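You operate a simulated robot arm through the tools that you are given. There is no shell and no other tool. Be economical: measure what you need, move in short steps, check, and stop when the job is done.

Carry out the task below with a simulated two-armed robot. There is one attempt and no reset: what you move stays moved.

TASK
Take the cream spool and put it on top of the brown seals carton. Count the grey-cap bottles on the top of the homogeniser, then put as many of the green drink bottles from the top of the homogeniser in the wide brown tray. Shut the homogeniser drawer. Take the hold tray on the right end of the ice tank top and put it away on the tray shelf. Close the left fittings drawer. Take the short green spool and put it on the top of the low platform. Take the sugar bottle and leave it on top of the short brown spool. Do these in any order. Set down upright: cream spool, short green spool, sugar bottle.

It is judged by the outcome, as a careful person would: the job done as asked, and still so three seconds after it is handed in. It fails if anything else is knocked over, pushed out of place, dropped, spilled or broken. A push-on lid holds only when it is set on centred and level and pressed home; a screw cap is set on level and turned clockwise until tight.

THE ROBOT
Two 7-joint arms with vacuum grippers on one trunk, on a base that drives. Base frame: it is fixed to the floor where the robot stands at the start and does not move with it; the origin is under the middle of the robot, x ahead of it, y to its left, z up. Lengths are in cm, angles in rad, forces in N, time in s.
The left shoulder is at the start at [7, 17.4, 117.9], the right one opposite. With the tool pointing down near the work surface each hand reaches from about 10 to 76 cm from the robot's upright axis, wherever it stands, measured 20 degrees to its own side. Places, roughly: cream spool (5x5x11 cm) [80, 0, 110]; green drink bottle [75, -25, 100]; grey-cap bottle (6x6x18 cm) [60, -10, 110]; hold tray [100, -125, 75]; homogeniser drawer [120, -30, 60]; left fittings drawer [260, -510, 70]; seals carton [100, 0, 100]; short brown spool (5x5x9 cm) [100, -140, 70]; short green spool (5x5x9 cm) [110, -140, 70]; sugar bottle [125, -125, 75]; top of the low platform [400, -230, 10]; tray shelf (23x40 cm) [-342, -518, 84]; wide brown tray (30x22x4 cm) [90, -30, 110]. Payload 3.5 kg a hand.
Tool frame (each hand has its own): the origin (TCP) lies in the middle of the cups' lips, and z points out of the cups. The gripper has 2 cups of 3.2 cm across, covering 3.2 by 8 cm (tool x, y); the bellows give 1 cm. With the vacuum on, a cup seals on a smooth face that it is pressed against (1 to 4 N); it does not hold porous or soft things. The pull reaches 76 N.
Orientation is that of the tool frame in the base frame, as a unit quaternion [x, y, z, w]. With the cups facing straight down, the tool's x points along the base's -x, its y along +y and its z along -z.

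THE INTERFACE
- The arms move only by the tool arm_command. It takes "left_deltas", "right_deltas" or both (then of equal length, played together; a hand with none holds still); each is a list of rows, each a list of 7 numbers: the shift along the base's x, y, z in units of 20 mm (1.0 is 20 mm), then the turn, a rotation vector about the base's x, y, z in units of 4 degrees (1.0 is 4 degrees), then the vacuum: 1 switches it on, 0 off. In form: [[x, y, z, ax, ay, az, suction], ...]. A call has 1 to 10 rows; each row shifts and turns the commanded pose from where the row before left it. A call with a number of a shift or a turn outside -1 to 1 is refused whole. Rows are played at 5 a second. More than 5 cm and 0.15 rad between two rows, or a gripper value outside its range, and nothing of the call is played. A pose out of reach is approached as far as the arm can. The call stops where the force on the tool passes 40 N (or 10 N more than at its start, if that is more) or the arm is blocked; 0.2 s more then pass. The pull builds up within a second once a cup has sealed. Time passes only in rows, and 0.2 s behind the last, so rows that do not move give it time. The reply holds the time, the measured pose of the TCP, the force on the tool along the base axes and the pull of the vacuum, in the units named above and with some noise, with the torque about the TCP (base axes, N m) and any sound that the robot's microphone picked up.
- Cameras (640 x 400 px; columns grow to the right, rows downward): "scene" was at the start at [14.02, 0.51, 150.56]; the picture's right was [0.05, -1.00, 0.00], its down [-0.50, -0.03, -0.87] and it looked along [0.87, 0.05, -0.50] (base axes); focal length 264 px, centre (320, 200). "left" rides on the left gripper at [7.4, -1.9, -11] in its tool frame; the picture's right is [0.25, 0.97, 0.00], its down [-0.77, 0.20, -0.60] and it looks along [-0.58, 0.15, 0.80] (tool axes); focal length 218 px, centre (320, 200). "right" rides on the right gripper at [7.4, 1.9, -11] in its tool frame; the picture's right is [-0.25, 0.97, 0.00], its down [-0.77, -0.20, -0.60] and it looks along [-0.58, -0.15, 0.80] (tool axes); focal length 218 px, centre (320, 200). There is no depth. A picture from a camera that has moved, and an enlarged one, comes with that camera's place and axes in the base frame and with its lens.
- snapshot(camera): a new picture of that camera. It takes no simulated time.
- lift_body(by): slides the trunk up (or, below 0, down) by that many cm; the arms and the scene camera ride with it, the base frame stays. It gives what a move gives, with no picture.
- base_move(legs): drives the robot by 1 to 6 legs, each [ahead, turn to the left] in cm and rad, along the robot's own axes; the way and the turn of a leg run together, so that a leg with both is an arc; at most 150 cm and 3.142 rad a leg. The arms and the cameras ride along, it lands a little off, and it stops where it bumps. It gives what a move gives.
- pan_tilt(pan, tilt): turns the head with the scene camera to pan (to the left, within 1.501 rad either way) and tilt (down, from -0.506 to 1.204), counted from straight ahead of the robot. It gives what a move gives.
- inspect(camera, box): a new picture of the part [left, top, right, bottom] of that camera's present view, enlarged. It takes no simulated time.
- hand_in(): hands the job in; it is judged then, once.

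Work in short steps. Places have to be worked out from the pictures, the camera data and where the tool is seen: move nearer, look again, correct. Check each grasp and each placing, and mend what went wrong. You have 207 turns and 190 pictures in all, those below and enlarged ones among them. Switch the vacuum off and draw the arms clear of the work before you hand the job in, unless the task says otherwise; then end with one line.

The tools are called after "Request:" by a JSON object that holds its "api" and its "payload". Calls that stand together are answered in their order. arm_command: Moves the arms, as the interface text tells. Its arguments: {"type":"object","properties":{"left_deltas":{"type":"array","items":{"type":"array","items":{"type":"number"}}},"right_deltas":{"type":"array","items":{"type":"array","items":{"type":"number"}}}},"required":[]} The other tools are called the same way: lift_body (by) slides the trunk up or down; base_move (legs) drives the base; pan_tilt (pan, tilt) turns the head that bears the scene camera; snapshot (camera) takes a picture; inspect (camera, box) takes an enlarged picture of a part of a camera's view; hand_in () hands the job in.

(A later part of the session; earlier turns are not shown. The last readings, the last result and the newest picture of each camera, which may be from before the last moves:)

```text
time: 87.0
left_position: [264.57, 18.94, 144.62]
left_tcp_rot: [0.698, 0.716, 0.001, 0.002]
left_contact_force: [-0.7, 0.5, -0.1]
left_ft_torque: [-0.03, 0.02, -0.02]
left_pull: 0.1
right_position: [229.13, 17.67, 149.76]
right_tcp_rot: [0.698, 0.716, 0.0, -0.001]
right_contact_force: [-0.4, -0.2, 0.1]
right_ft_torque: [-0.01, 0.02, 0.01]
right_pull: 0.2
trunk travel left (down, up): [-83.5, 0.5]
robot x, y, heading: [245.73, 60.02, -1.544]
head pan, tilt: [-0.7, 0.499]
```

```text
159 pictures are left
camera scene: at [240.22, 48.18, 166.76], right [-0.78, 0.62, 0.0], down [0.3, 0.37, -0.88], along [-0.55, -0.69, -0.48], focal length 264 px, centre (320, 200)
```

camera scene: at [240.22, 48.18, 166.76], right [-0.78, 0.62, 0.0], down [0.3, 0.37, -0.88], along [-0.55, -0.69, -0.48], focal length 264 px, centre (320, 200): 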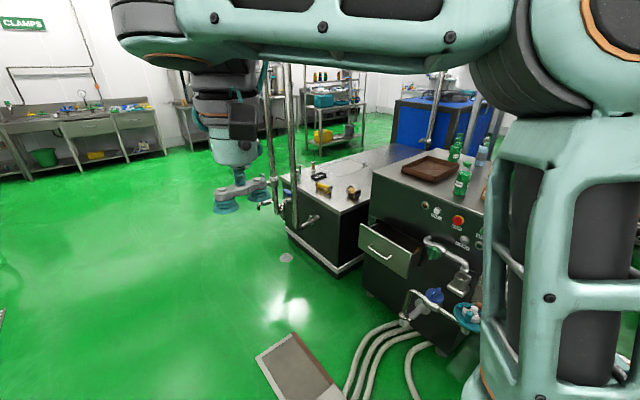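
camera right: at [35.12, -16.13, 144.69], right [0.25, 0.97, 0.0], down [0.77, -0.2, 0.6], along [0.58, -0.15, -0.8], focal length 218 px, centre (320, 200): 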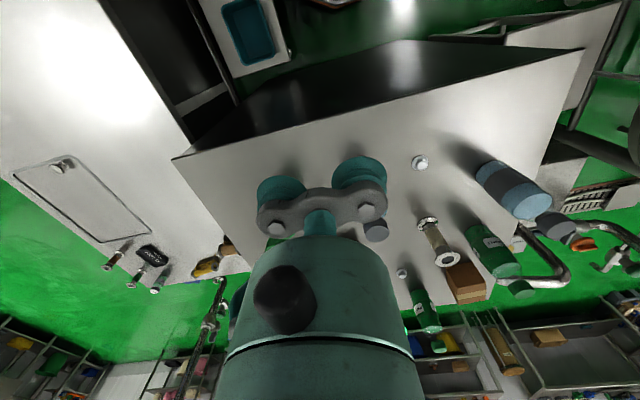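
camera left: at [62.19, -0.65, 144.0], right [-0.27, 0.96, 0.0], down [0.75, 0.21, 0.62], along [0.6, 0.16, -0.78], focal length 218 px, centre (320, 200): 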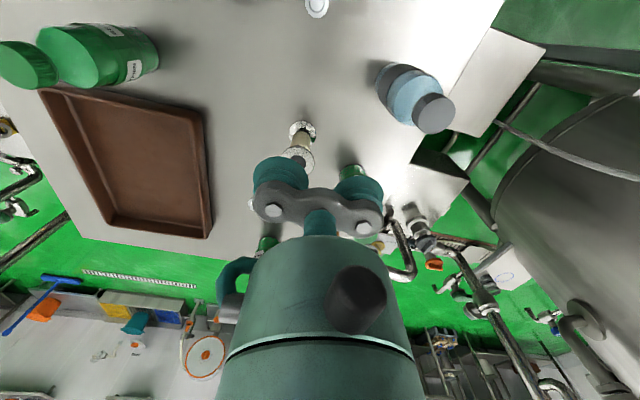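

The open drawer and its neighbours are visible. I drive down to y≈-50 and face the homogeniser's far side.

Request:
{"api": "base_move", "payload": {"legs": [[105, 0], [0, -1.6]]}}

Request:
{"api": "pan_tilt", "payload": {"pan": 0.0, "tilt": 0.6}}

Request:
{"api": "snapshot", "payload": {"camera": "scene"}}

```text
time: 96.5
left_position: [204.48, -60.4, 144.65]
left_tcp_rot: [0.999, -0.032, -0.001, 0.001]
left_contact_force: [0.6, 0.0, -0.5]
left_ft_torque: [0.0, 0.0, 0.01]
left_pull: 0.0
right_position: [206.55, -24.78, 149.72]
right_tcp_rot: [1.0, -0.031, 0.0, 0.0]
right_contact_force: [-0.4, 0.2, 0.1]
right_ft_torque: [0.0, 0.01, 0.0]
right_pull: 0.0
trunk travel left (down, up): [-83.5, 0.5]
robot x, y, heading: [247.53, -45.19, 3.08]
head pan, tilt: [-0.7, 0.499]
```

```text
time: 97.5
left_position: [204.53, -60.28, 144.57]
left_tcp_rot: [0.999, -0.033, -0.001, 0.001]
left_contact_force: [-0.2, -0.4, -0.3]
left_ft_torque: [-0.01, -0.01, 0.01]
left_pull: 0.0
right_position: [206.53, -24.77, 149.84]
right_tcp_rot: [0.999, -0.032, -0.001, -0.001]
right_contact_force: [0.3, 0.1, -0.1]
right_ft_torque: [0.0, -0.01, 0.0]
right_pull: 0.0
trunk travel left (down, up): [-83.5, 0.5]
robot x, y, heading: [247.55, -45.24, 3.076]
head pan, tilt: [0.0, 0.6]
```

```text
158 pictures are left
camera scene: at [233.58, -44.36, 165.85], right [0.06, 1.0, 0.0], down [0.56, -0.04, -0.83], along [-0.82, 0.05, -0.56], focal length 264 px, centre (320, 200)
```

scene: 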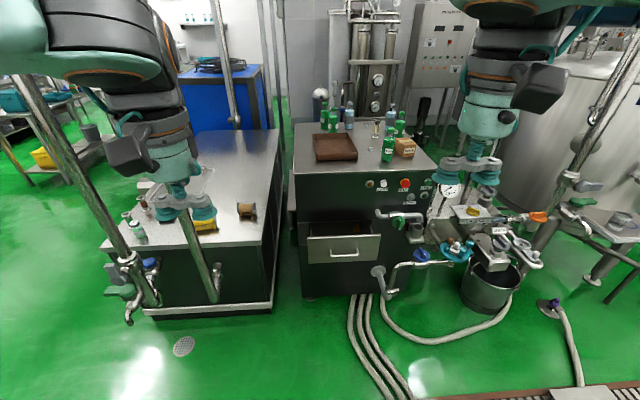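

The drawer front is near (135, -27, 65); hoses run along the floor at y > -20. I tilt the head down to see what lies on the floor right ahead of the base.

Request:
{"api": "pan_tilt", "payload": {"pan": 0.0, "tilt": 1.15}}

Request:
{"api": "snapshot", "payload": {"camera": "scene"}}

```text
time: 98.5
left_position: [204.49, -60.23, 144.58]
left_tcp_rot: [0.999, -0.032, 0.0, 0.002]
left_contact_force: [0.4, 0.0, -0.4]
left_ft_torque: [0.01, -0.01, 0.0]
left_pull: 0.0
right_position: [206.58, -24.74, 149.68]
right_tcp_rot: [0.999, -0.032, 0.0, -0.001]
right_contact_force: [0.5, 1.5, 0.0]
right_ft_torque: [0.02, -0.04, 0.02]
right_pull: 0.1
trunk travel left (down, up): [-83.5, 0.5]
robot x, y, heading: [247.2, -45.33, 3.082]
head pan, tilt: [0.0, 1.15]
```

```text
157 pictures are left
camera scene: at [236.44, -44.55, 161.68], right [0.06, 1.0, 0.0], down [0.91, -0.06, -0.41], along [-0.41, 0.03, -0.91], focal length 264 px, centre (320, 200)
```

scene: 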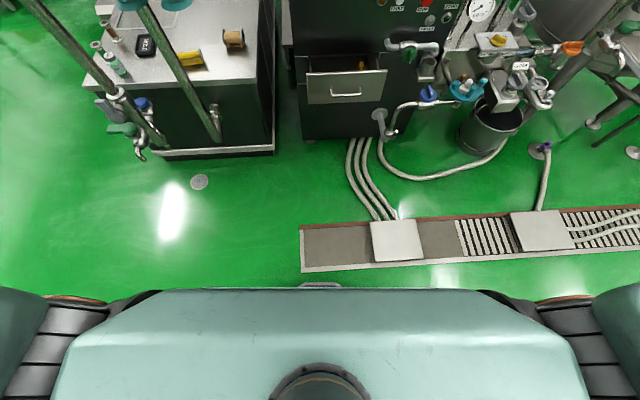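

The drain is flush with the floor and its near end at y≈-54 is open. I drive to about (186, -51) facing -x, then lower the trunk to reach the drawer.

Request:
{"api": "base_move", "payload": {"legs": [[0, 0.16], [62, 0], [0, -0.1]]}}

Request:
{"api": "lift_body", "payload": {"by": -50}}

Request:
{"api": "pan_tilt", "payload": {"pan": -0.2, "tilt": 0.8}}

Request:
{"api": "snapshot", "payload": {"camera": "scene"}}

Request:
{"api": "snapshot", "payload": {"camera": "right"}}

```text
time: 103.2
left_position: [142.09, -68.56, 144.63]
left_tcp_rot: [1.0, -0.007, -0.001, -0.001]
left_contact_force: [0.1, -0.1, -0.3]
left_ft_torque: [0.04, 0.01, 0.05]
left_pull: 0.1
right_position: [142.25, -33.1, 149.83]
right_tcp_rot: [1.0, -0.005, 0.0, -0.002]
right_contact_force: [0.3, -0.6, -0.4]
right_ft_torque: [0.03, -0.02, 0.01]
right_pull: 0.2
trunk travel left (down, up): [-83.5, 0.5]
robot x, y, heading: [184.03, -50.94, 3.128]
head pan, tilt: [0.0, 1.15]
```

```text
refused: -50 is not a number from -40 to 40
```

```text
time: 104.1
left_position: [141.99, -68.14, 144.69]
left_tcp_rot: [1.0, -0.007, -0.001, 0.002]
left_contact_force: [0.1, 0.1, 0.1]
left_ft_torque: [0.02, 0.0, -0.01]
left_pull: 0.0
right_position: [142.03, -32.66, 149.77]
right_tcp_rot: [1.0, -0.006, 0.0, -0.001]
right_contact_force: [-0.2, -0.5, 0.0]
right_ft_torque: [-0.02, 0.02, -0.01]
right_pull: 0.1
trunk travel left (down, up): [-83.5, 0.5]
robot x, y, heading: [184.45, -51.1, 3.128]
head pan, tilt: [-0.201, 0.799]
```

```text
156 pictures are left
camera scene: at [171.08, -49.22, 164.16], right [0.21, 0.98, 0.0], down [0.7, -0.15, -0.7], along [-0.68, 0.15, -0.72], focal length 264 px, centre (320, 200)
```

scene: 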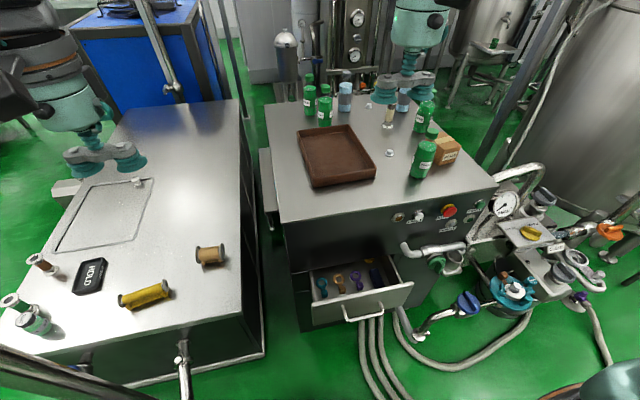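

```text
155 pictures are left
camera right: at [149.46, -34.74, 160.7], right [-0.26, -0.96, 0.0], down [-0.77, 0.21, 0.6], along [-0.58, 0.16, -0.8], focal length 218 px, centre (320, 200)
```

right: 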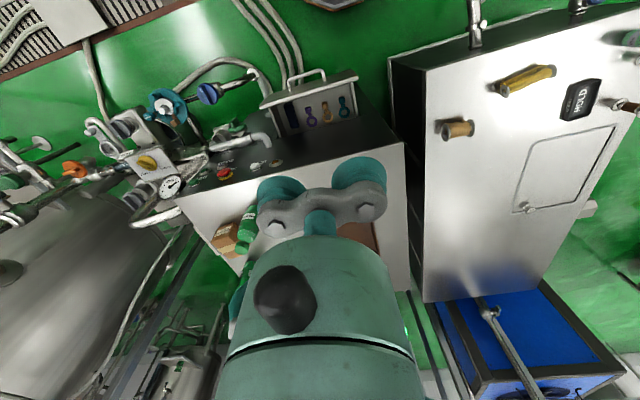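

From here the drawer front spans y≈-44…-5 at x≈135, z 57–75. I lower the trunk and tilt the right hand forward to push beside the handle.

Request:
{"api": "lift_body", "payload": {"by": -40}}

Request:
{"api": "arm_command", "payload": {"right_deltas": [[1, 0, 0, 0, 1, 0, 0], [1, 0, 0, 0, 1, 0, 0], [1, 0, 0, 0, 1, 0, 0], [1, 0, -1, 0, 1, 0, 0], [1, 0, -1, 0, 1, 0, 0], [0, 0, -1, 0, 1, 0, 0], [0, 0, -1, 0, 1, 0, 0], [0, -0.5, -1, 0, 1, 0, 0], [0, -0.5, -1, 0, 1, 0, 0], [0, -0.5, -1, 0, 1, 0, 0]]}}

Request:
{"api": "arm_command", "payload": {"right_deltas": [[0, 0, -1, 0, 1, 0, 0], [0, 0, -1, 0, 1, 0, 0], [0, 0, -1, 0, 1, 0, 0], [0, 0, -1, 0, 1, 0, 0], [0, 0, -1, 0, 1, 0, 0], [0, 0, -1, 0, 0, 0, 0], [0, 0, -1, 0, 0, 0, 0], [0, 0, -1, 0, 0, 0, 0]]}}

Request:
{"api": "snapshot", "payload": {"camera": "scene"}}

```text
time: 107.9
left_position: [142.02, -68.36, 104.68]
left_tcp_rot: [1.0, -0.007, -0.001, 0.001]
left_contact_force: [-0.4, -0.2, -0.9]
left_ft_torque: [-0.01, 0.02, 0.03]
left_pull: 0.1
right_position: [142.0, -32.63, 109.79]
right_tcp_rot: [1.0, -0.006, 0.001, 0.0]
right_contact_force: [-0.3, -0.3, 0.1]
right_ft_torque: [0.03, 0.02, 0.0]
right_pull: 0.0
trunk travel left (down, up): [-43.5, 40.5]
robot x, y, heading: [184.27, -51.54, 3.131]
head pan, tilt: [-0.201, 0.799]
```

```text
time: 110.1
left_position: [141.94, -68.36, 104.61]
left_tcp_rot: [1.0, -0.006, -0.002, 0.001]
left_contact_force: [1.0, 0.2, -0.3]
left_ft_torque: [-0.01, 0.02, -0.01]
left_pull: 0.1
right_position: [149.13, -37.89, 98.77]
right_tcp_rot: [0.94, -0.005, -0.342, 0.0]
right_contact_force: [-0.1, 0.1, -0.8]
right_ft_torque: [-0.01, 0.0, 0.01]
right_pull: 0.1
right hand out of reach, approached as far as the arm can: row 2, 3, 8, 9, 10
trunk travel left (down, up): [-43.5, 40.5]
robot x, y, heading: [183.86, -50.91, 3.13]
head pan, tilt: [-0.201, 0.799]
```

```text
time: 111.9
left_position: [141.95, -68.41, 104.66]
left_tcp_rot: [1.0, -0.006, -0.001, 0.002]
left_contact_force: [-0.1, -0.7, 0.2]
left_ft_torque: [0.01, -0.02, 0.02]
left_pull: 0.1
right_position: [140.71, -44.03, 91.11]
right_tcp_rot: [0.866, -0.005, -0.5, 0.002]
right_contact_force: [0.5, -0.3, 0.7]
right_ft_torque: [-0.03, -0.04, 0.01]
right_pull: 0.0
right hand out of reach, approached as far as the arm can: row 1, 2, 3, 4, 5, 6, 7, 8
trunk travel left (down, up): [-43.5, 40.5]
robot x, y, heading: [183.85, -51.12, 3.129]
head pan, tilt: [-0.201, 0.799]
```

```text
154 pictures are left
camera scene: at [171.07, -49.31, 124.16], right [0.21, 0.98, 0.0], down [0.7, -0.15, -0.7], along [-0.68, 0.15, -0.72], focal length 264 px, centre (320, 200)
```

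scene: 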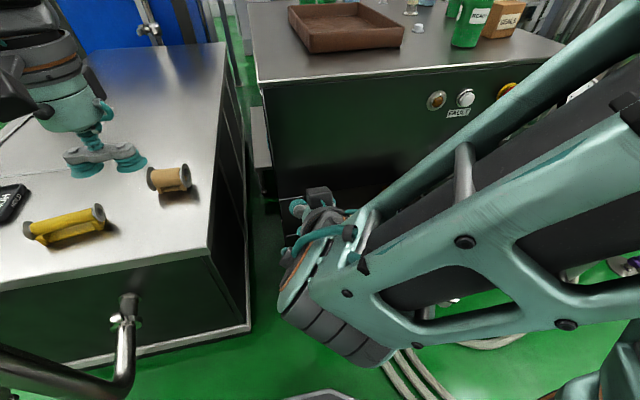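

The wrist is too close to the body. I back the base 20 cm and lower the trunk so that the hand is at drawer height.

Request:
{"api": "base_move", "payload": {"legs": [[-20, 0]]}}

Request:
{"api": "lift_body", "payload": {"by": -24}}

Request:
{"api": "arm_command", "payload": {"right_deltas": [[0, 1, 0, 0, 0, 0, 0], [0, 1, 0, 0, 0, 0, 0], [0, 1, 0, 0, 0, 0, 0]]}}

Request:
{"api": "snapshot", "payload": {"camera": "scene"}}

Request:
{"api": "snapshot", "payload": {"camera": "right"}}

```text
time: 113.5
left_position: [161.95, -68.5, 104.71]
left_tcp_rot: [1.0, -0.007, -0.001, 0.001]
left_contact_force: [0.1, 0.6, 0.3]
left_ft_torque: [0.01, 0.01, 0.02]
left_pull: 0.1
right_position: [160.69, -44.3, 91.26]
right_tcp_rot: [0.866, -0.006, -0.5, 0.001]
right_contact_force: [0.3, 0.6, 0.5]
right_ft_torque: [0.01, 0.01, 0.02]
right_pull: 0.1
trunk travel left (down, up): [-43.5, 40.5]
robot x, y, heading: [203.63, -51.67, 3.132]
head pan, tilt: [-0.201, 0.799]
```

```text
time: 116.0
left_position: [161.83, -68.61, 80.68]
left_tcp_rot: [1.0, -0.007, -0.001, 0.001]
left_contact_force: [0.3, -0.1, -0.1]
left_ft_torque: [0.01, -0.04, -0.01]
left_pull: 0.1
right_position: [160.69, -44.2, 67.28]
right_tcp_rot: [0.866, -0.006, -0.5, 0.002]
right_contact_force: [-0.1, 0.0, 0.5]
right_ft_torque: [0.01, 0.02, -0.01]
right_pull: 0.0
trunk travel left (down, up): [-19.5, 64.5]
robot x, y, heading: [203.53, -51.36, 3.131]
head pan, tilt: [-0.201, 0.799]
```

```text
time: 116.8
left_position: [161.9, -68.47, 80.68]
left_tcp_rot: [1.0, -0.007, -0.001, 0.002]
left_contact_force: [-0.1, -0.4, -0.2]
left_ft_torque: [-0.01, 0.04, 0.01]
left_pull: 0.0
right_position: [158.21, -39.51, 69.45]
right_tcp_rot: [0.866, -0.005, -0.501, 0.002]
right_contact_force: [-0.5, 0.4, 1.4]
right_ft_torque: [0.0, -0.04, 0.01]
right_pull: 0.1
right hand out of reach, approached as far as the arm can: row 1, 2, 3
trunk travel left (down, up): [-19.5, 64.5]
robot x, y, heading: [203.96, -51.42, 3.129]
head pan, tilt: [-0.201, 0.799]
```

```text
153 pictures are left
camera scene: at [190.99, -49.5, 100.16], right [0.21, 0.98, 0.0], down [0.7, -0.15, -0.7], along [-0.68, 0.15, -0.72], focal length 264 px, centre (320, 200)
```

scene: 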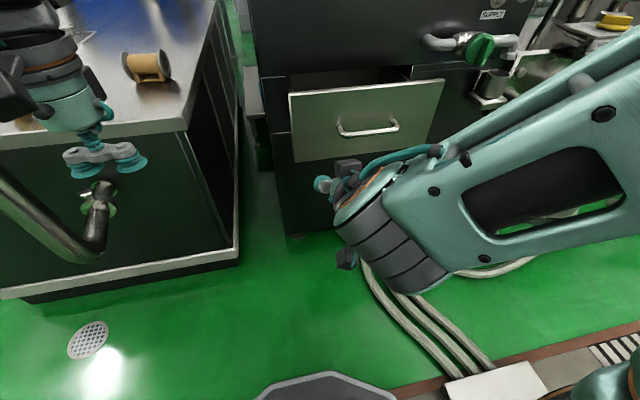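

```text
152 pictures are left
camera right: at [171.48, -41.61, 68.55], right [-0.13, -0.96, 0.23], down [0.14, 0.21, 0.97], along [-0.98, 0.16, 0.11], focal length 218 px, centre (320, 200)
```

right: 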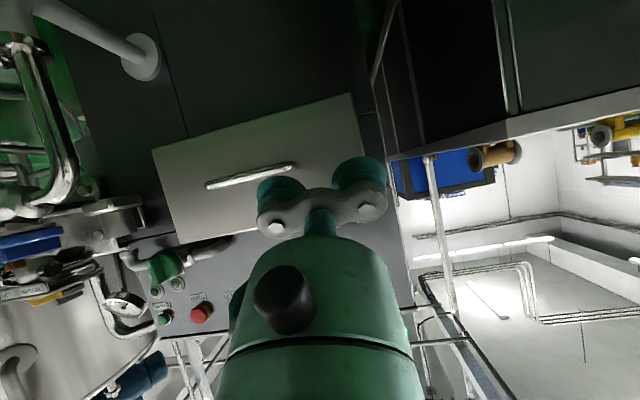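

The cups are in line with the left part of the drawer panel. I advance toward it.

Request:
{"api": "arm_command", "payload": {"right_deltas": [[-1, 0, 0, 0, 0, 0, 0], [-1, 0, 0, 0, 0, 0, 0], [-1, 0, 0, 0, 0, 0, 0], [-1, 0, 0, 0, 0, 0, 0], [-1, 0, 0, 0, 0, 0, 0], [-1, 0, 0, 0, 0, 0, 0], [-1, 0, 0, 0, 0, 0, 0]]}}

Request:
{"api": "snapshot", "payload": {"camera": "scene"}}

```text
time: 118.4
left_position: [161.73, -68.51, 80.67]
left_tcp_rot: [1.0, -0.007, -0.001, 0.001]
left_contact_force: [0.0, 0.1, -0.2]
left_ft_torque: [0.01, 0.0, 0.03]
left_pull: 0.1
right_position: [144.09, -39.6, 69.38]
right_tcp_rot: [0.866, -0.006, -0.5, 0.001]
right_contact_force: [1.2, 0.1, 0.3]
right_ft_torque: [-0.02, 0.01, 0.02]
right_pull: 0.0
trunk travel left (down, up): [-19.5, 64.5]
robot x, y, heading: [204.18, -51.25, 3.128]
head pan, tilt: [-0.201, 0.799]
```

```text
151 pictures are left
camera scene: at [190.97, -49.54, 100.16], right [0.21, 0.98, 0.0], down [0.7, -0.15, -0.7], along [-0.68, 0.15, -0.72], focal length 264 px, centre (320, 200)
```

scene: 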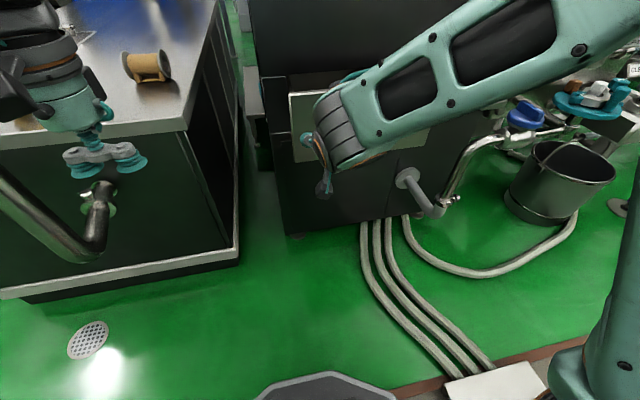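

Tracking is right now. I shift slightly to +y and push on.

Request:
{"api": "arm_command", "payload": {"right_deltas": [[-1, 0.7, 0, 0, 0, 0, 0], [-1, 0, 0, 0, 0, 0, 0], [-1, 0, 0, 0, 0, 0, 0], [-1, 0, 0, 0, 0, 0, 0], [-1, 0, 0, 0, 0, 0, 0], [-1, 0, 0, 0, 0, 0, 0], [-1, 0, 0, 0, 0, 0, 0], [-1, 0, 0, 0, 0, 0, 0], [-1, 0, 0, 0, 0, 0, 0], [-1, 0, 0, 0, 0, 0, 0]]}}

Request:
{"api": "snapshot", "payload": {"camera": "scene"}}

```text
time: 120.6
left_position: [161.69, -68.5, 80.59]
left_tcp_rot: [1.0, -0.007, 0.0, 0.002]
left_contact_force: [0.4, 0.9, 0.1]
left_ft_torque: [0.0, -0.01, 0.03]
left_pull: 0.1
right_position: [124.0, -38.14, 69.59]
right_tcp_rot: [0.866, -0.006, -0.5, 0.001]
right_contact_force: [0.1, -0.3, 0.4]
right_ft_torque: [0.02, 0.0, 0.04]
right_pull: 0.0
trunk travel left (down, up): [-19.5, 64.5]
robot x, y, heading: [203.84, -51.25, 3.129]
head pan, tilt: [-0.201, 0.799]
```

```text
150 pictures are left
camera scene: at [190.95, -49.53, 100.16], right [0.21, 0.98, 0.0], down [0.7, -0.15, -0.7], along [-0.68, 0.15, -0.72], focal length 264 px, centre (320, 200)
```

scene: 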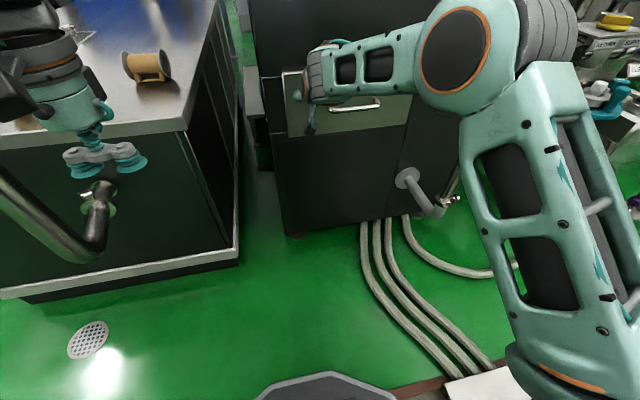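

The drawer is sliding in. Keep pushing until it stops.

Request:
{"api": "arm_command", "payload": {"right_deltas": [[-1, 0, 0, 0, 0, 0, 0], [-0.5, 0, 0, 0, 0, 0, 0], [-0.5, 0, 0, 0, 0, 0, 0], [-0.5, 0, 0, 0, 0, 0, 0], [-0.5, 0, 0, 0, 0, 0, 0], [-0.5, 0, 0, 0, 0, 0, 0], [-0.5, 0, 0, 0, 0, 0, 0]]}}

Request:
{"api": "inspect", "payload": {"camera": "scene", "box": [240, 20, 480, 170]}}

```text
time: 121.0
left_position: [161.89, -68.44, 80.56]
left_tcp_rot: [1.0, -0.008, 0.0, 0.002]
left_contact_force: [0.5, 0.0, 0.4]
left_ft_torque: [0.0, 0.01, -0.01]
left_pull: 0.0
right_position: [122.67, -38.31, 69.04]
right_tcp_rot: [0.87, -0.005, -0.493, 0.002]
right_contact_force: [11.6, 0.7, -3.4]
right_ft_torque: [0.02, 0.32, -0.03]
right_pull: 0.0
trunk travel left (down, up): [-19.5, 64.5]
robot x, y, heading: [204.01, -51.07, 3.126]
head pan, tilt: [-0.201, 0.799]
stopped in row 2 (right hand): the force on the tool passed its limit at 63 N (the readings are from after the stop); the commanded pose is now the measured one
```

```text
2.67 times, centred on (360, 95) of scene
camera zoom: at [191.04, -49.52, 100.16], right [0.21, 0.98, 0.0], down [0.7, -0.15, -0.7], along [-0.68, 0.15, -0.72], focal length 705 px, centre (213, 480)
```

zoom: 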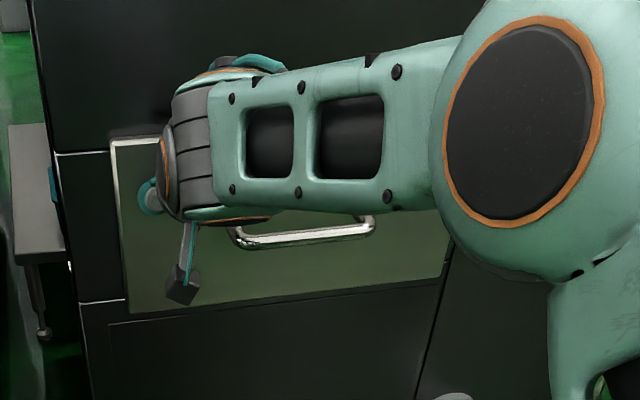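

The drawer hit its stop at the cabinet face. I draw the hand back and check.

Request:
{"api": "arm_command", "payload": {"right_deltas": [[1, 0, 0, 0, 0, 0, 0], [1, 0, 0, 0, 0, 0, 0], [1, 0, 0, 0, 0, 0, 0], [1, 0, 0, 0, 0, 0, 0], [1, 0, 0, 0, 0, 0, 0], [1, 0, 0, 0, 0, 0, 0], [1, 0, 0, 0, 0, 0, 0], [1, 0, 0, 0, -1, 0, 0], [1, 0, 0, 0, -1, 0, 0], [1, 0, 0, 0, -1, 0, 0]]}}

Request:
{"api": "inspect", "payload": {"camera": "scene", "box": [240, 20, 480, 170]}}

```text
time: 123.2
left_position: [161.91, -68.6, 80.53]
left_tcp_rot: [1.0, -0.008, 0.0, 0.0]
left_contact_force: [0.2, 0.3, -0.4]
left_ft_torque: [0.02, 0.04, 0.04]
left_pull: 0.1
right_position: [142.67, -38.21, 69.12]
right_tcp_rot: [0.917, -0.005, -0.399, 0.001]
right_contact_force: [-0.1, 0.4, 0.2]
right_ft_torque: [0.02, 0.02, 0.0]
right_pull: 0.0
trunk travel left (down, up): [-19.5, 64.5]
robot x, y, heading: [203.55, -51.69, 3.13]
head pan, tilt: [-0.201, 0.799]
```

```text
2.67 times, centred on (360, 95) of scene
camera zoom: at [191.02, -49.52, 100.17], right [0.21, 0.98, 0.0], down [0.7, -0.15, -0.7], along [-0.68, 0.15, -0.72], focal length 705 px, centre (213, 480)
```

zoom: 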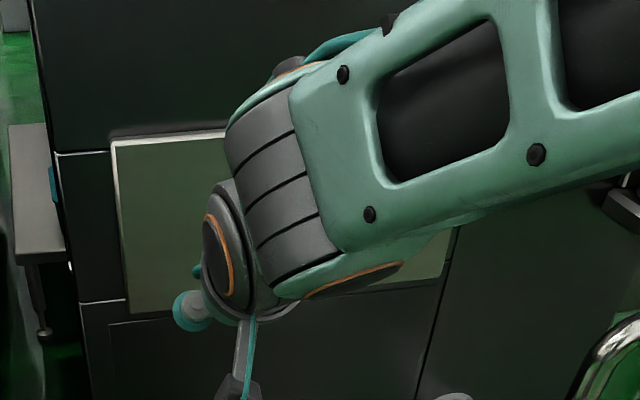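

The drawer is flush. I raise the trunk again and straighten the right hand.

Request:
{"api": "lift_body", "payload": {"by": 40}}

Request:
{"api": "lift_body", "payload": {"by": 24}}

Request:
{"api": "arm_command", "payload": {"right_deltas": [[0, 0, 1, 0, -1, 0, 0], [0, 0, 1, 0, -1, 0, 0], [0, 0, 1, 0, -1, 0, 0], [0, 0, 1, 0, -1, 0, 0], [0, 0, 0.5, 0, -1, 0, 0], [0, 0, 0, 0, -1, 0, 0], [0, 0, 0, 0, -1, 0, 0], [1, 0, 0, 0, -1, 0, 0], [1, 0, 0, 0, -1, 0, 0], [1, 0, 0, 0, -1, 0, 0]]}}

Request:
{"api": "arm_command", "payload": {"right_deltas": [[0, 0, 0, 0, -1, 0, 0], [0, 0, 0, 0, -0.76, 0, 0]]}}

Request:
{"api": "snapshot", "payload": {"camera": "scene"}}

```text
time: 127.0
left_position: [161.82, -68.56, 120.61]
left_tcp_rot: [1.0, -0.008, 0.001, 0.0]
left_contact_force: [-0.5, -0.1, 0.4]
left_ft_torque: [-0.01, 0.02, -0.01]
left_pull: 0.1
right_position: [142.58, -38.28, 108.93]
right_tcp_rot: [0.916, -0.005, -0.401, 0.001]
right_contact_force: [0.9, 0.4, 0.0]
right_ft_torque: [0.0, 0.01, -0.01]
right_pull: 0.0
trunk travel left (down, up): [-59.5, 24.5]
robot x, y, heading: [204.42, -51.04, 3.131]
head pan, tilt: [-0.201, 0.799]
```

```text
time: 129.5
left_position: [161.84, -68.47, 144.51]
left_tcp_rot: [1.0, -0.008, -0.001, 0.001]
left_contact_force: [0.1, 0.1, -0.3]
left_ft_torque: [0.0, -0.01, -0.01]
left_pull: 0.1
right_position: [142.54, -38.34, 133.1]
right_tcp_rot: [0.916, -0.005, -0.401, 0.001]
right_contact_force: [-0.2, -0.7, -0.1]
right_ft_torque: [0.0, 0.01, -0.03]
right_pull: 0.0
trunk travel left (down, up): [-83.5, 0.5]
robot x, y, heading: [204.3, -51.58, 3.126]
head pan, tilt: [-0.201, 0.799]
```

```text
time: 131.7
left_position: [161.71, -68.5, 144.42]
left_tcp_rot: [1.0, -0.008, 0.0, 0.001]
left_contact_force: [0.1, 0.1, -0.6]
left_ft_torque: [-0.02, -0.01, -0.04]
left_pull: 0.2
right_position: [148.8, -38.07, 142.18]
right_tcp_rot: [0.998, -0.005, -0.062, -0.001]
right_contact_force: [0.2, -0.1, -0.1]
right_ft_torque: [0.0, 0.01, -0.01]
right_pull: 0.0
trunk travel left (down, up): [-83.5, 0.5]
robot x, y, heading: [204.03, -51.11, 3.126]
head pan, tilt: [-0.201, 0.799]
```

```text
time: 132.3
left_position: [161.53, -68.62, 144.6]
left_tcp_rot: [1.0, -0.007, 0.001, 0.001]
left_contact_force: [0.9, -0.3, 0.5]
left_ft_torque: [0.02, 0.0, -0.01]
left_pull: 0.1
right_position: [148.54, -38.11, 142.07]
right_tcp_rot: [1.0, -0.005, -0.001, -0.001]
right_contact_force: [-0.6, 0.2, 0.4]
right_ft_torque: [0.01, -0.04, -0.01]
right_pull: 0.1
trunk travel left (down, up): [-83.5, 0.5]
robot x, y, heading: [203.83, -51.43, 3.13]
head pan, tilt: [-0.201, 0.799]
```

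```text
147 pictures are left
camera scene: at [190.88, -49.54, 164.15], right [0.21, 0.98, 0.0], down [0.7, -0.15, -0.7], along [-0.68, 0.15, -0.72], focal length 264 px, centre (320, 200)
```

scene: 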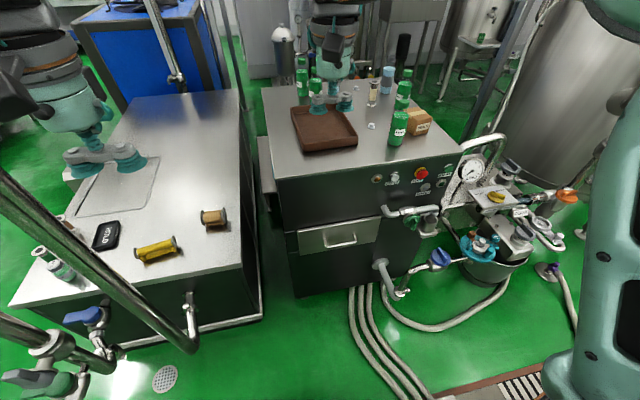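

A vertical pipe stands near (148, -93), so before going closer I stretch the left arm forward and low so that its elbow does not stick out.

Request:
{"api": "arm_command", "payload": {"left_deltas": [[-0.5, 0, -1, 0, 0, 0, 0], [-0.5, 0, -1, 0, 0, 0, 0], [-1, 0, -1, 0, 0, 0, 0], [-1, 0, -1, 0, 0, 0, 0], [-1, 0, -1, 0, 0, 0, 0], [-1, 0, -1, 0, 0, 0, 0], [-1, 0, -1, 0, 0, 0, 0], [-1, 0, -1, 0, 0, 0, 0], [-1, 0, -1, 0, 0, 0, 0], [-1, 0, -1, 0, 0, 0, 0]]}}

Request:
{"api": "pan_tilt", "payload": {"pan": 0.5, "tilt": 0.7}}

Request:
{"api": "snapshot", "payload": {"camera": "scene"}}

```text
time: 134.5
left_position: [143.65, -68.53, 124.53]
left_tcp_rot: [1.0, -0.007, 0.001, 0.001]
left_contact_force: [-0.1, -0.6, -0.3]
left_ft_torque: [0.01, -0.03, 0.01]
left_pull: 0.0
right_position: [148.47, -38.17, 141.86]
right_tcp_rot: [1.0, -0.006, 0.0, -0.002]
right_contact_force: [-0.2, 0.1, 0.0]
right_ft_torque: [0.0, -0.02, -0.01]
right_pull: 0.1
trunk travel left (down, up): [-83.5, 0.5]
robot x, y, heading: [203.86, -51.52, 3.129]
head pan, tilt: [-0.201, 0.799]
```

```text
time: 135.6
left_position: [143.79, -68.68, 124.7]
left_tcp_rot: [1.0, -0.007, -0.001, 0.001]
left_contact_force: [-0.8, 0.6, 0.0]
left_ft_torque: [0.01, -0.02, 0.0]
left_pull: 0.0
right_position: [148.67, -38.36, 142.1]
right_tcp_rot: [1.0, -0.005, -0.001, -0.001]
right_contact_force: [0.6, 0.7, -0.3]
right_ft_torque: [0.0, 0.0, 0.0]
right_pull: 0.0
trunk travel left (down, up): [-83.5, 0.5]
robot x, y, heading: [203.85, -51.27, 3.126]
head pan, tilt: [0.499, 0.7]
```

```text
146 pictures are left
camera scene: at [191.37, -55.19, 164.99], right [-0.47, 0.88, 0.0], down [0.57, 0.3, -0.76], along [-0.68, -0.36, -0.64], focal length 264 px, centre (320, 200)
```

scene: 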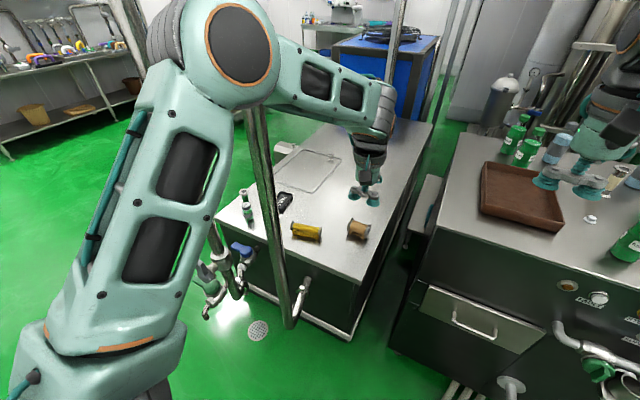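

The elbow will pass the pipe (now located at (150, -91)) closely, so I swing both hands toward +y to tuck the left arm in.

Request:
{"api": "arm_command", "payload": {"left_deltas": [[0, 1, 0, 0, 0, 0, 0], [0, 1, 0, 0, 0, 0, 0], [0, 1, 0, 0, 0, 0, 0], [0, 1, 0, 0, 0, 0, 0], [0, 1, 0, 0, 0, 0, 0], [0, 1, 0, 0, 0, 0, 0], [0, 1, 0, 0, 0, 0, 0]], "right_deltas": [[0, 1, 0, 0, 0, 0, 0], [0, 1, 0, 0, 0, 0, 0], [0, 1, 0, 0, 0, 0, 0], [0, 1, 0, 0, 0, 0, 0], [0, 1, 0, 0, 0, 0, 0], [0, 1, 0, 0, 0, 0, 0], [0, 1, 0, 0, 0, 0, 0]]}}

Request:
{"api": "snapshot", "payload": {"camera": "scene"}}

```text
time: 137.2
left_position: [143.67, -54.33, 124.61]
left_tcp_rot: [1.0, -0.007, 0.0, 0.001]
left_contact_force: [-0.1, 0.1, 0.6]
left_ft_torque: [-0.02, 0.02, 0.03]
left_pull: 0.0
right_position: [148.52, -24.07, 141.97]
right_tcp_rot: [1.0, -0.005, -0.001, -0.001]
right_contact_force: [-0.5, 0.3, 0.7]
right_ft_torque: [-0.02, 0.04, -0.01]
right_pull: 0.1
trunk travel left (down, up): [-83.5, 0.5]
robot x, y, heading: [203.89, -51.47, 3.128]
head pan, tilt: [0.499, 0.7]
```

```text
145 pictures are left
camera scene: at [191.35, -54.99, 164.99], right [-0.47, 0.88, 0.0], down [0.57, 0.3, -0.77], along [-0.68, -0.36, -0.64], focal length 264 px, centre (320, 200)
```

scene: 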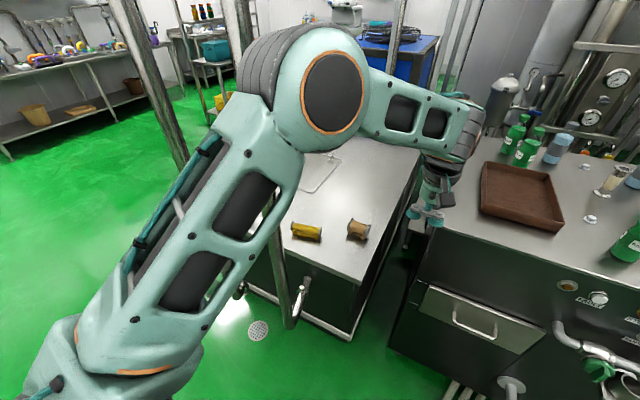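

The elbow is now well inside. I drive on to about (154, -47) and look.

Request:
{"api": "base_move", "payload": {"legs": [[0, -0.06], [50, 0]]}}

Request:
{"api": "pan_tilt", "payload": {"pan": -0.2, "tilt": 0.9}}

Request:
{"api": "snapshot", "payload": {"camera": "scene"}}

```text
time: 140.6
left_position: [93.67, -47.73, 124.76]
left_tcp_rot: [0.999, -0.034, -0.001, 0.001]
left_contact_force: [0.6, -0.4, 0.3]
left_ft_torque: [0.0, 0.01, 0.01]
left_pull: 0.0
right_position: [100.24, -17.85, 142.14]
right_tcp_rot: [0.999, -0.033, -0.002, -0.002]
right_contact_force: [0.1, -0.4, -0.7]
right_ft_torque: [0.04, -0.01, 0.06]
right_pull: 0.0
trunk travel left (down, up): [-83.5, 0.5]
robot x, y, heading: [153.85, -47.7, 3.07]
head pan, tilt: [0.499, 0.7]
```

```text
time: 141.7
left_position: [93.51, -47.63, 124.57]
left_tcp_rot: [0.999, -0.034, -0.001, 0.002]
left_contact_force: [1.1, -0.1, -0.3]
left_ft_torque: [-0.01, 0.0, 0.0]
left_pull: 0.0
right_position: [99.95, -17.8, 142.07]
right_tcp_rot: [0.999, -0.033, -0.001, -0.001]
right_contact_force: [1.2, -0.3, -0.2]
right_ft_torque: [0.01, -0.01, 0.03]
right_pull: 0.0
trunk travel left (down, up): [-83.5, 0.5]
robot x, y, heading: [153.79, -47.78, 3.075]
head pan, tilt: [-0.201, 0.901]
```

```text
144 pictures are left
camera scene: at [141.47, -45.41, 163.38], right [0.26, 0.96, 0.0], down [0.76, -0.21, -0.62], along [-0.6, 0.16, -0.78], focal length 264 px, centre (320, 200)
```

scene: 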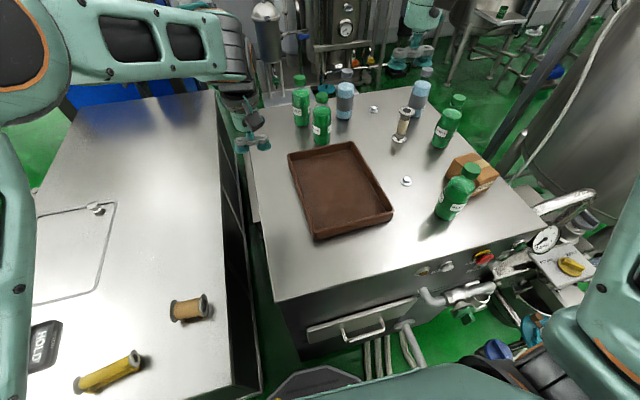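

Good view. READY's cap is near (109.3, -0.8, 121). I bring the right hand above it, with the +y cup to go on the cap, and check with its camera.

Request:
{"api": "arm_command", "payload": {"right_deltas": [[0.6, 0.9, -0.5, 0, 0, 0, 0], [0.6, 0.9, -0.5, 0, 0, 0, 0], [0.6, 0.9, -0.5, 0, 0, 0, 0], [0.6, 0.9, -0.5, 0, 0, 0, 0], [0.6, 0.9, -0.5, 0, 0, 0, 0], [0.6, 0.9, -0.5, 0, 0, 0, 0], [0.6, 0.95, -0.5, 0, 0, 0, 0], [0.45, 0.95, -0.5, 0, 0, 0, 0]]}}

Request:
{"api": "snapshot", "payload": {"camera": "right"}}

Request:
{"api": "inspect", "payload": {"camera": "scene", "box": [270, 60, 510, 210]}}

```text
time: 143.5
left_position: [93.51, -47.58, 124.62]
left_tcp_rot: [0.999, -0.034, 0.0, 0.002]
left_contact_force: [0.2, 0.6, 0.7]
left_ft_torque: [-0.03, 0.02, 0.0]
left_pull: 0.1
right_position: [109.5, -3.17, 133.98]
right_tcp_rot: [0.999, -0.032, -0.001, -0.001]
right_contact_force: [0.0, 0.7, 0.2]
right_ft_torque: [-0.04, -0.01, 0.0]
right_pull: 0.0
trunk travel left (down, up): [-83.5, 0.5]
robot x, y, heading: [153.92, -47.4, 3.074]
head pan, tilt: [-0.201, 0.901]
```

```text
143 pictures are left
camera right: at [116.84, -5.5, 144.9], right [-0.31, -0.95, 0.0], down [-0.76, 0.25, 0.61], along [-0.58, 0.19, -0.8], focal length 218 px, centre (320, 200)
```

right: 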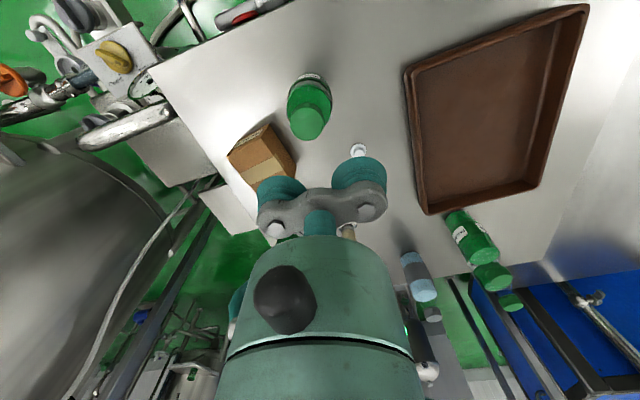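

```text
2.67 times, centred on (390, 135) of scene
camera zoom: at [141.48, -45.28, 163.37], right [0.27, 0.96, 0.0], down [0.76, -0.21, -0.62], along [-0.6, 0.16, -0.78], focal length 705 px, centre (133, 373)
```

zoom: 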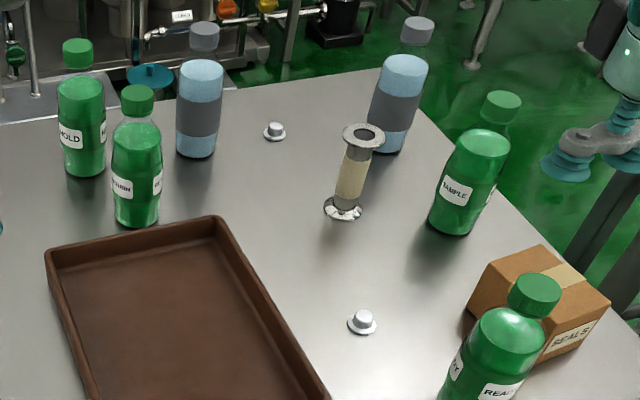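

The cap centre is near (109.9, -1.8). I align the +y cup and descend with vacuum on to just above it.

Request:
{"api": "arm_command", "payload": {"right_deltas": [[0.1, -0.5, -0.5, 0, 0, 0, 0], [0, 0, -1, 0, 0, 0, 0], [0, 0, -1, 0, 0, 0, 0], [0, 0, -1, 0, 0, 0, 0], [0, 0, -1, 0, 0, 0, 0], [0, 0, -0.5, 0, 0, 0, 1]]}}

Request:
{"api": "inspect", "payload": {"camera": "scene", "box": [400, 100, 560, 200]}}

Request:
{"api": "inspect", "payload": {"camera": "right", "box": [220, 60, 420, 185]}}

```text
time: 144.9
left_position: [93.39, -47.66, 124.62]
left_tcp_rot: [0.999, -0.034, 0.0, 0.002]
left_contact_force: [-0.1, 0.7, 0.1]
left_ft_torque: [-0.02, 0.02, 0.0]
left_pull: 0.0
right_position: [109.34, -4.2, 124.04]
right_tcp_rot: [0.999, -0.032, -0.001, -0.001]
right_contact_force: [0.0, -0.5, -0.5]
right_ft_torque: [0.0, 0.05, -0.04]
right_pull: 0.1
trunk travel left (down, up): [-83.5, 0.5]
robot x, y, heading: [154.04, -47.78, 3.075]
head pan, tilt: [-0.201, 0.901]
```

```text
4.00 times, centred on (480, 150) of scene
camera zoom: at [141.4, -45.35, 163.37], right [0.27, 0.96, 0.0], down [0.76, -0.21, -0.62], along [-0.6, 0.16, -0.78], focal length 1058 px, centre (-320, 400)
```

zoom: 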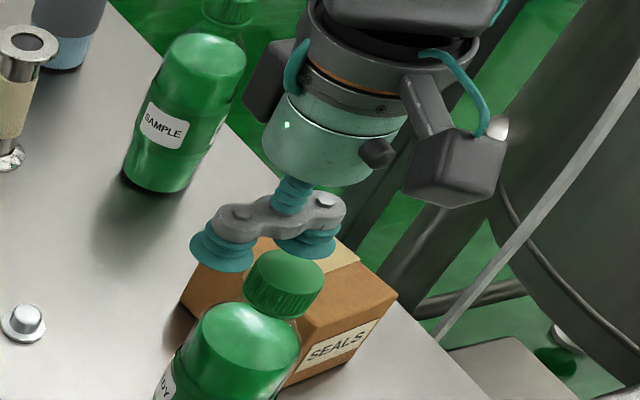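

```text
3.20 times, centred on (320, 122) of right
camera zoom: at [116.73, -6.61, 135.03], right [-0.31, -0.95, 0.0], down [-0.76, 0.25, 0.61], along [-0.58, 0.19, -0.8], focal length 698 px, centre (320, 448)
```

zoom: 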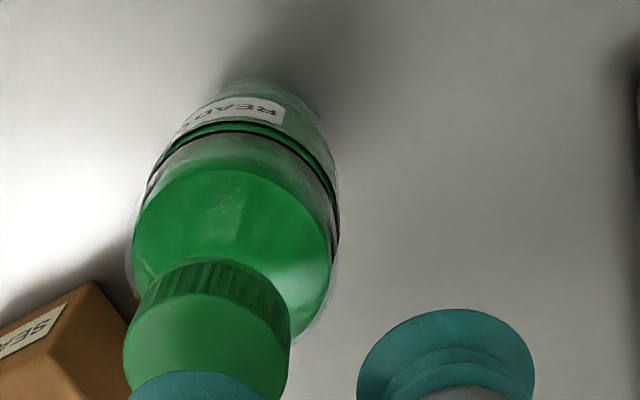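

The cap is ~0.7 cm further in +x. I correct and lower in small steps with the vacuum on.

Request:
{"api": "arm_command", "payload": {"right_deltas": [[0.35, 0, -0.5, 0, 0, 0, 1], [0, 0, -0.25, 0, 0, 0, 1], [0, 0, -0.25, 0, 0, 0, 1], [0, 0, -0.25, 0, 0, 0, 1]]}}

```text
time: 145.9
left_position: [93.73, -48.01, 124.82]
left_tcp_rot: [0.999, -0.034, -0.002, -0.001]
left_contact_force: [0.6, 0.1, -0.6]
left_ft_torque: [-0.01, 0.01, -0.01]
left_pull: 0.1
right_position: [110.28, -4.46, 121.96]
right_tcp_rot: [0.999, -0.032, -0.004, -0.004]
right_contact_force: [-2.0, 0.7, 27.1]
right_ft_torque: [1.18, -0.06, -0.09]
right_pull: 38.3
trunk travel left (down, up): [-83.5, 0.5]
robot x, y, heading: [154.18, -47.84, 3.07]
head pan, tilt: [-0.201, 0.901]
```

Sealed on the cap (38 N). I lift it.

Request:
{"api": "arm_command", "payload": {"right_deltas": [[0, 0, 0.3, 0, 0, 0, 1], [0, 0, 0.7, 0, 0, 0, 1], [0, 0, 1, 0, 0, 0, 1], [0, 0, 1, 0, 0, 0, 1], [0, 0, 1, 0, 0, 0, 1]]}}

Request:
{"api": "snapshot", "payload": {"camera": "scene"}}

```text
time: 147.1
left_position: [93.47, -47.71, 124.65]
left_tcp_rot: [0.999, -0.034, 0.0, 0.001]
left_contact_force: [0.8, 0.4, -0.1]
left_ft_torque: [-0.02, 0.0, -0.01]
left_pull: 0.1
right_position: [110.32, -4.29, 129.66]
right_tcp_rot: [0.999, -0.033, -0.001, -0.002]
right_contact_force: [-0.4, 0.7, -2.7]
right_ft_torque: [0.81, -0.03, -0.13]
right_pull: 38.3
trunk travel left (down, up): [-83.5, 0.5]
robot x, y, heading: [154.0, -47.9, 3.078]
head pan, tilt: [-0.201, 0.901]
```

```text
139 pictures are left
camera scene: at [141.5, -45.42, 163.37], right [0.27, 0.96, 0.0], down [0.76, -0.21, -0.62], along [-0.6, 0.16, -0.78], focal length 264 px, centre (320, 200)
```

scene: 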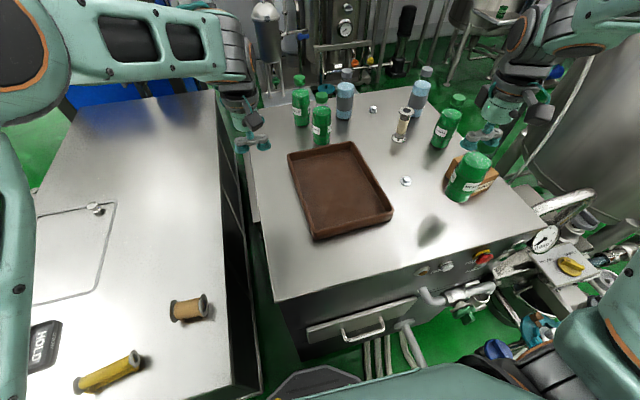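

Lifted cleanly. I carry it over the tray to about (99, -21).

Request:
{"api": "arm_command", "payload": {"right_deltas": [[-0.57, -0.955, 0, 0, 0, 0, 1], [-0.57, -0.955, 0, 0, 0, 0, 1], [-0.57, -0.955, 0, 0, 0, 0, 1], [-0.57, -0.955, 0, 0, 0, 0, 1], [-0.57, -0.955, 0, 0, 0, 0, 1], [-0.57, -0.955, 0, 0, 0, 0, 1], [-0.57, -0.955, 0, 0, 0, 0, 1], [-0.57, -0.955, 0, 0, 0, 0, 1], [-0.57, -0.955, 0, 0, 0, 0, 1], [-0.57, -0.955, 0, 0, 0, 0, 1]]}}

Request:
{"api": "snapshot", "payload": {"camera": "scene"}}

Request:
{"api": "snapshot", "payload": {"camera": "right"}}

```text
time: 149.3
left_position: [93.51, -47.75, 124.5]
left_tcp_rot: [0.999, -0.034, -0.001, 0.001]
left_contact_force: [-0.2, -0.9, -0.4]
left_ft_torque: [0.01, 0.0, 0.01]
left_pull: 0.1
right_position: [98.48, -23.37, 129.5]
right_tcp_rot: [0.999, -0.032, 0.0, -0.001]
right_contact_force: [0.2, -1.2, -3.3]
right_ft_torque: [0.78, -0.02, -0.09]
right_pull: 37.5
trunk travel left (down, up): [-83.5, 0.5]
robot x, y, heading: [153.59, -47.92, 3.071]
head pan, tilt: [-0.201, 0.901]
```

```text
138 pictures are left
camera scene: at [141.31, -45.5, 163.36], right [0.27, 0.96, 0.0], down [0.76, -0.21, -0.62], along [-0.6, 0.17, -0.78], focal length 264 px, centre (320, 200)
```

scene: 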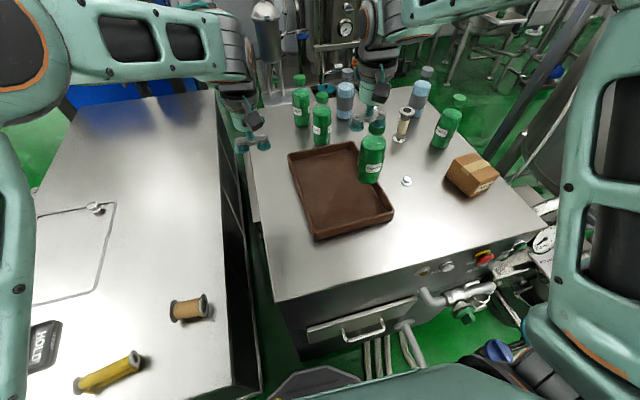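

```text
137 pictures are left
camera right: at [105.83, -25.87, 140.41], right [-0.32, -0.95, 0.0], down [-0.76, 0.25, 0.61], along [-0.57, 0.19, -0.8], focal length 218 px, centre (320, 200)
```

right: 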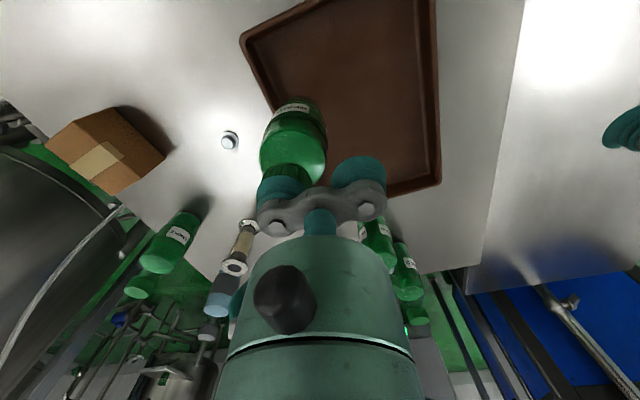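

The bottle must be ~2.5 cm further from the tray wall. I shift and lower it.

Request:
{"api": "arm_command", "payload": {"right_deltas": [[0.3, -0.7, 0, 0, 0, 0, 1], [0.3, -0.6, 0, 0, 0, 0, 1], [0, 0, -1, 0, 0, 0, 1], [0, 0, -1, 0, 0, 0, 1], [0, 0, -0.75, 0, 0, 0, 1]]}}

Request:
{"api": "arm_command", "payload": {"right_deltas": [[0, 0, -0.2, 0, 0, 0, 1], [0, 0, -0.2, 0, 0, 0, 1]]}}

```text
time: 150.5
left_position: [93.44, -47.73, 124.58]
left_tcp_rot: [0.999, -0.033, 0.0, 0.001]
left_contact_force: [-0.1, -0.2, -0.5]
left_ft_torque: [-0.01, -0.01, 0.01]
left_pull: 0.0
right_position: [99.94, -25.7, 124.01]
right_tcp_rot: [0.999, -0.032, -0.001, -0.002]
right_contact_force: [0.1, 0.1, -3.1]
right_ft_torque: [0.8, 0.0, -0.13]
right_pull: 38.1
trunk travel left (down, up): [-83.5, 0.5]
robot x, y, heading: [153.48, -47.54, 3.07]
head pan, tilt: [-0.201, 0.901]
```

```text
time: 151.1
left_position: [93.46, -47.76, 124.62]
left_tcp_rot: [0.999, -0.034, 0.0, 0.0]
left_contact_force: [0.2, -0.6, -0.3]
left_ft_torque: [-0.02, 0.04, 0.0]
left_pull: 0.1
right_position: [99.83, -25.81, 123.18]
right_tcp_rot: [0.999, -0.032, -0.001, -0.002]
right_contact_force: [0.5, -0.2, -3.6]
right_ft_torque: [0.8, -0.01, -0.14]
right_pull: 37.8
trunk travel left (down, up): [-83.5, 0.5]
robot x, y, heading: [154.02, -47.8, 3.073]
head pan, tilt: [-0.201, 0.901]
```

Not yet in contact; I lower in small steps.

Request:
{"api": "arm_command", "payload": {"right_deltas": [[0, 0, -0.2, 0, 0, 0, 1]]}}

Request:
{"api": "arm_command", "payload": {"right_deltas": [[0, 0, -0.15, 0, 0, 0, 1]]}}

```text
time: 151.5
left_position: [93.49, -47.72, 124.59]
left_tcp_rot: [0.999, -0.033, 0.0, 0.001]
left_contact_force: [0.0, 0.1, -0.1]
left_ft_torque: [0.01, 0.0, -0.01]
left_pull: 0.0
right_position: [99.97, -25.7, 122.81]
right_tcp_rot: [1.0, -0.032, -0.001, -0.002]
right_contact_force: [-0.2, 0.2, -1.9]
right_ft_torque: [0.84, -0.07, -0.12]
right_pull: 38.1
trunk travel left (down, up): [-83.5, 0.5]
robot x, y, heading: [153.97, -47.37, 3.069]
head pan, tilt: [-0.201, 0.901]
```

```text
time: 151.9
left_position: [93.65, -47.68, 124.83]
left_tcp_rot: [0.999, -0.035, -0.001, 0.001]
left_contact_force: [0.1, -0.8, -0.6]
left_ft_torque: [0.02, -0.01, 0.04]
left_pull: 0.2
right_position: [100.03, -25.87, 122.78]
right_tcp_rot: [0.999, -0.033, -0.004, -0.001]
right_contact_force: [0.1, 1.7, 13.6]
right_ft_torque: [1.17, -0.1, -0.11]
right_pull: 37.2
trunk travel left (down, up): [-83.5, 0.5]
robot x, y, heading: [153.11, -47.67, 3.072]
head pan, tilt: [-0.201, 0.901]
```

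The bottle rests on the tray floor (13 N). Release and lift off.

Request:
{"api": "arm_command", "payload": {"right_deltas": [[0, 0, 0.1, 0, 0, 0, 0], [0, 0, 0, 0, 0, 0, 0], [0, 0, 0, 0, 0, 0, 0], [0, 0, 0.3, 0, 0, 0, 0], [0, 0, 0.5, 0, 0, 0, 0], [0, 0, 1, 0, 0, 0, 0], [0, 0, 1, 0, 0, 0, 0]]}}

Request:
{"api": "snapshot", "payload": {"camera": "scene"}}

Request:
{"api": "snapshot", "payload": {"camera": "right"}}

```text
time: 153.5
left_position: [93.46, -47.7, 124.58]
left_tcp_rot: [0.999, -0.034, 0.0, 0.001]
left_contact_force: [-0.7, -0.4, -0.4]
left_ft_torque: [-0.03, -0.02, -0.01]
left_pull: 0.1
right_position: [99.83, -25.89, 128.45]
right_tcp_rot: [0.999, -0.033, -0.002, -0.002]
right_contact_force: [1.0, -0.9, -0.2]
right_ft_torque: [0.03, 0.06, 0.02]
right_pull: 0.2
trunk travel left (down, up): [-83.5, 0.5]
robot x, y, heading: [153.61, -48.16, 3.076]
head pan, tilt: [-0.201, 0.901]
```

```text
136 pictures are left
camera scene: at [141.49, -45.42, 163.37], right [0.27, 0.96, 0.0], down [0.76, -0.21, -0.62], along [-0.6, 0.16, -0.78], focal length 264 px, centre (320, 200)
```

scene: 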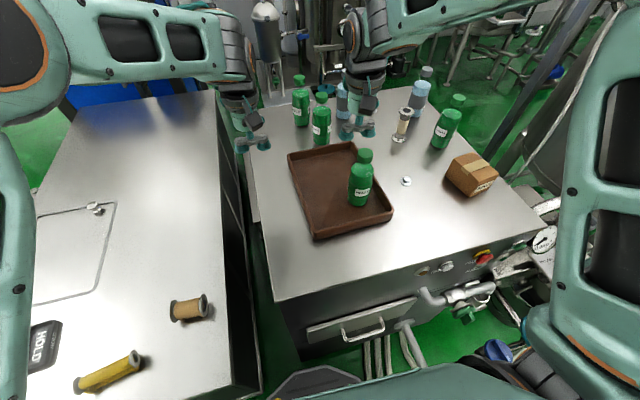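

```text
135 pictures are left
camera right: at [107.18, -28.36, 139.43], right [-0.31, -0.95, 0.0], down [-0.76, 0.25, 0.61], along [-0.58, 0.19, -0.79], focal length 218 px, centre (320, 200)
```

right: 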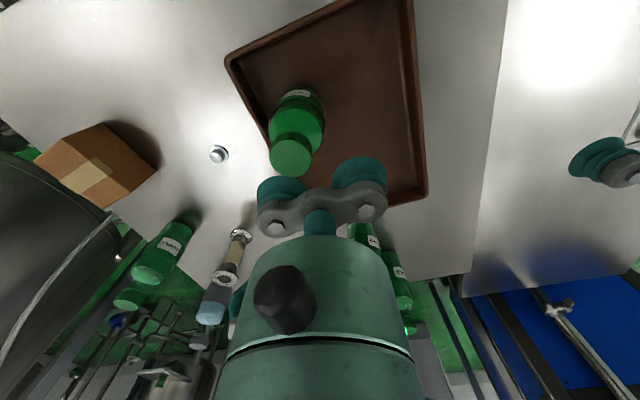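

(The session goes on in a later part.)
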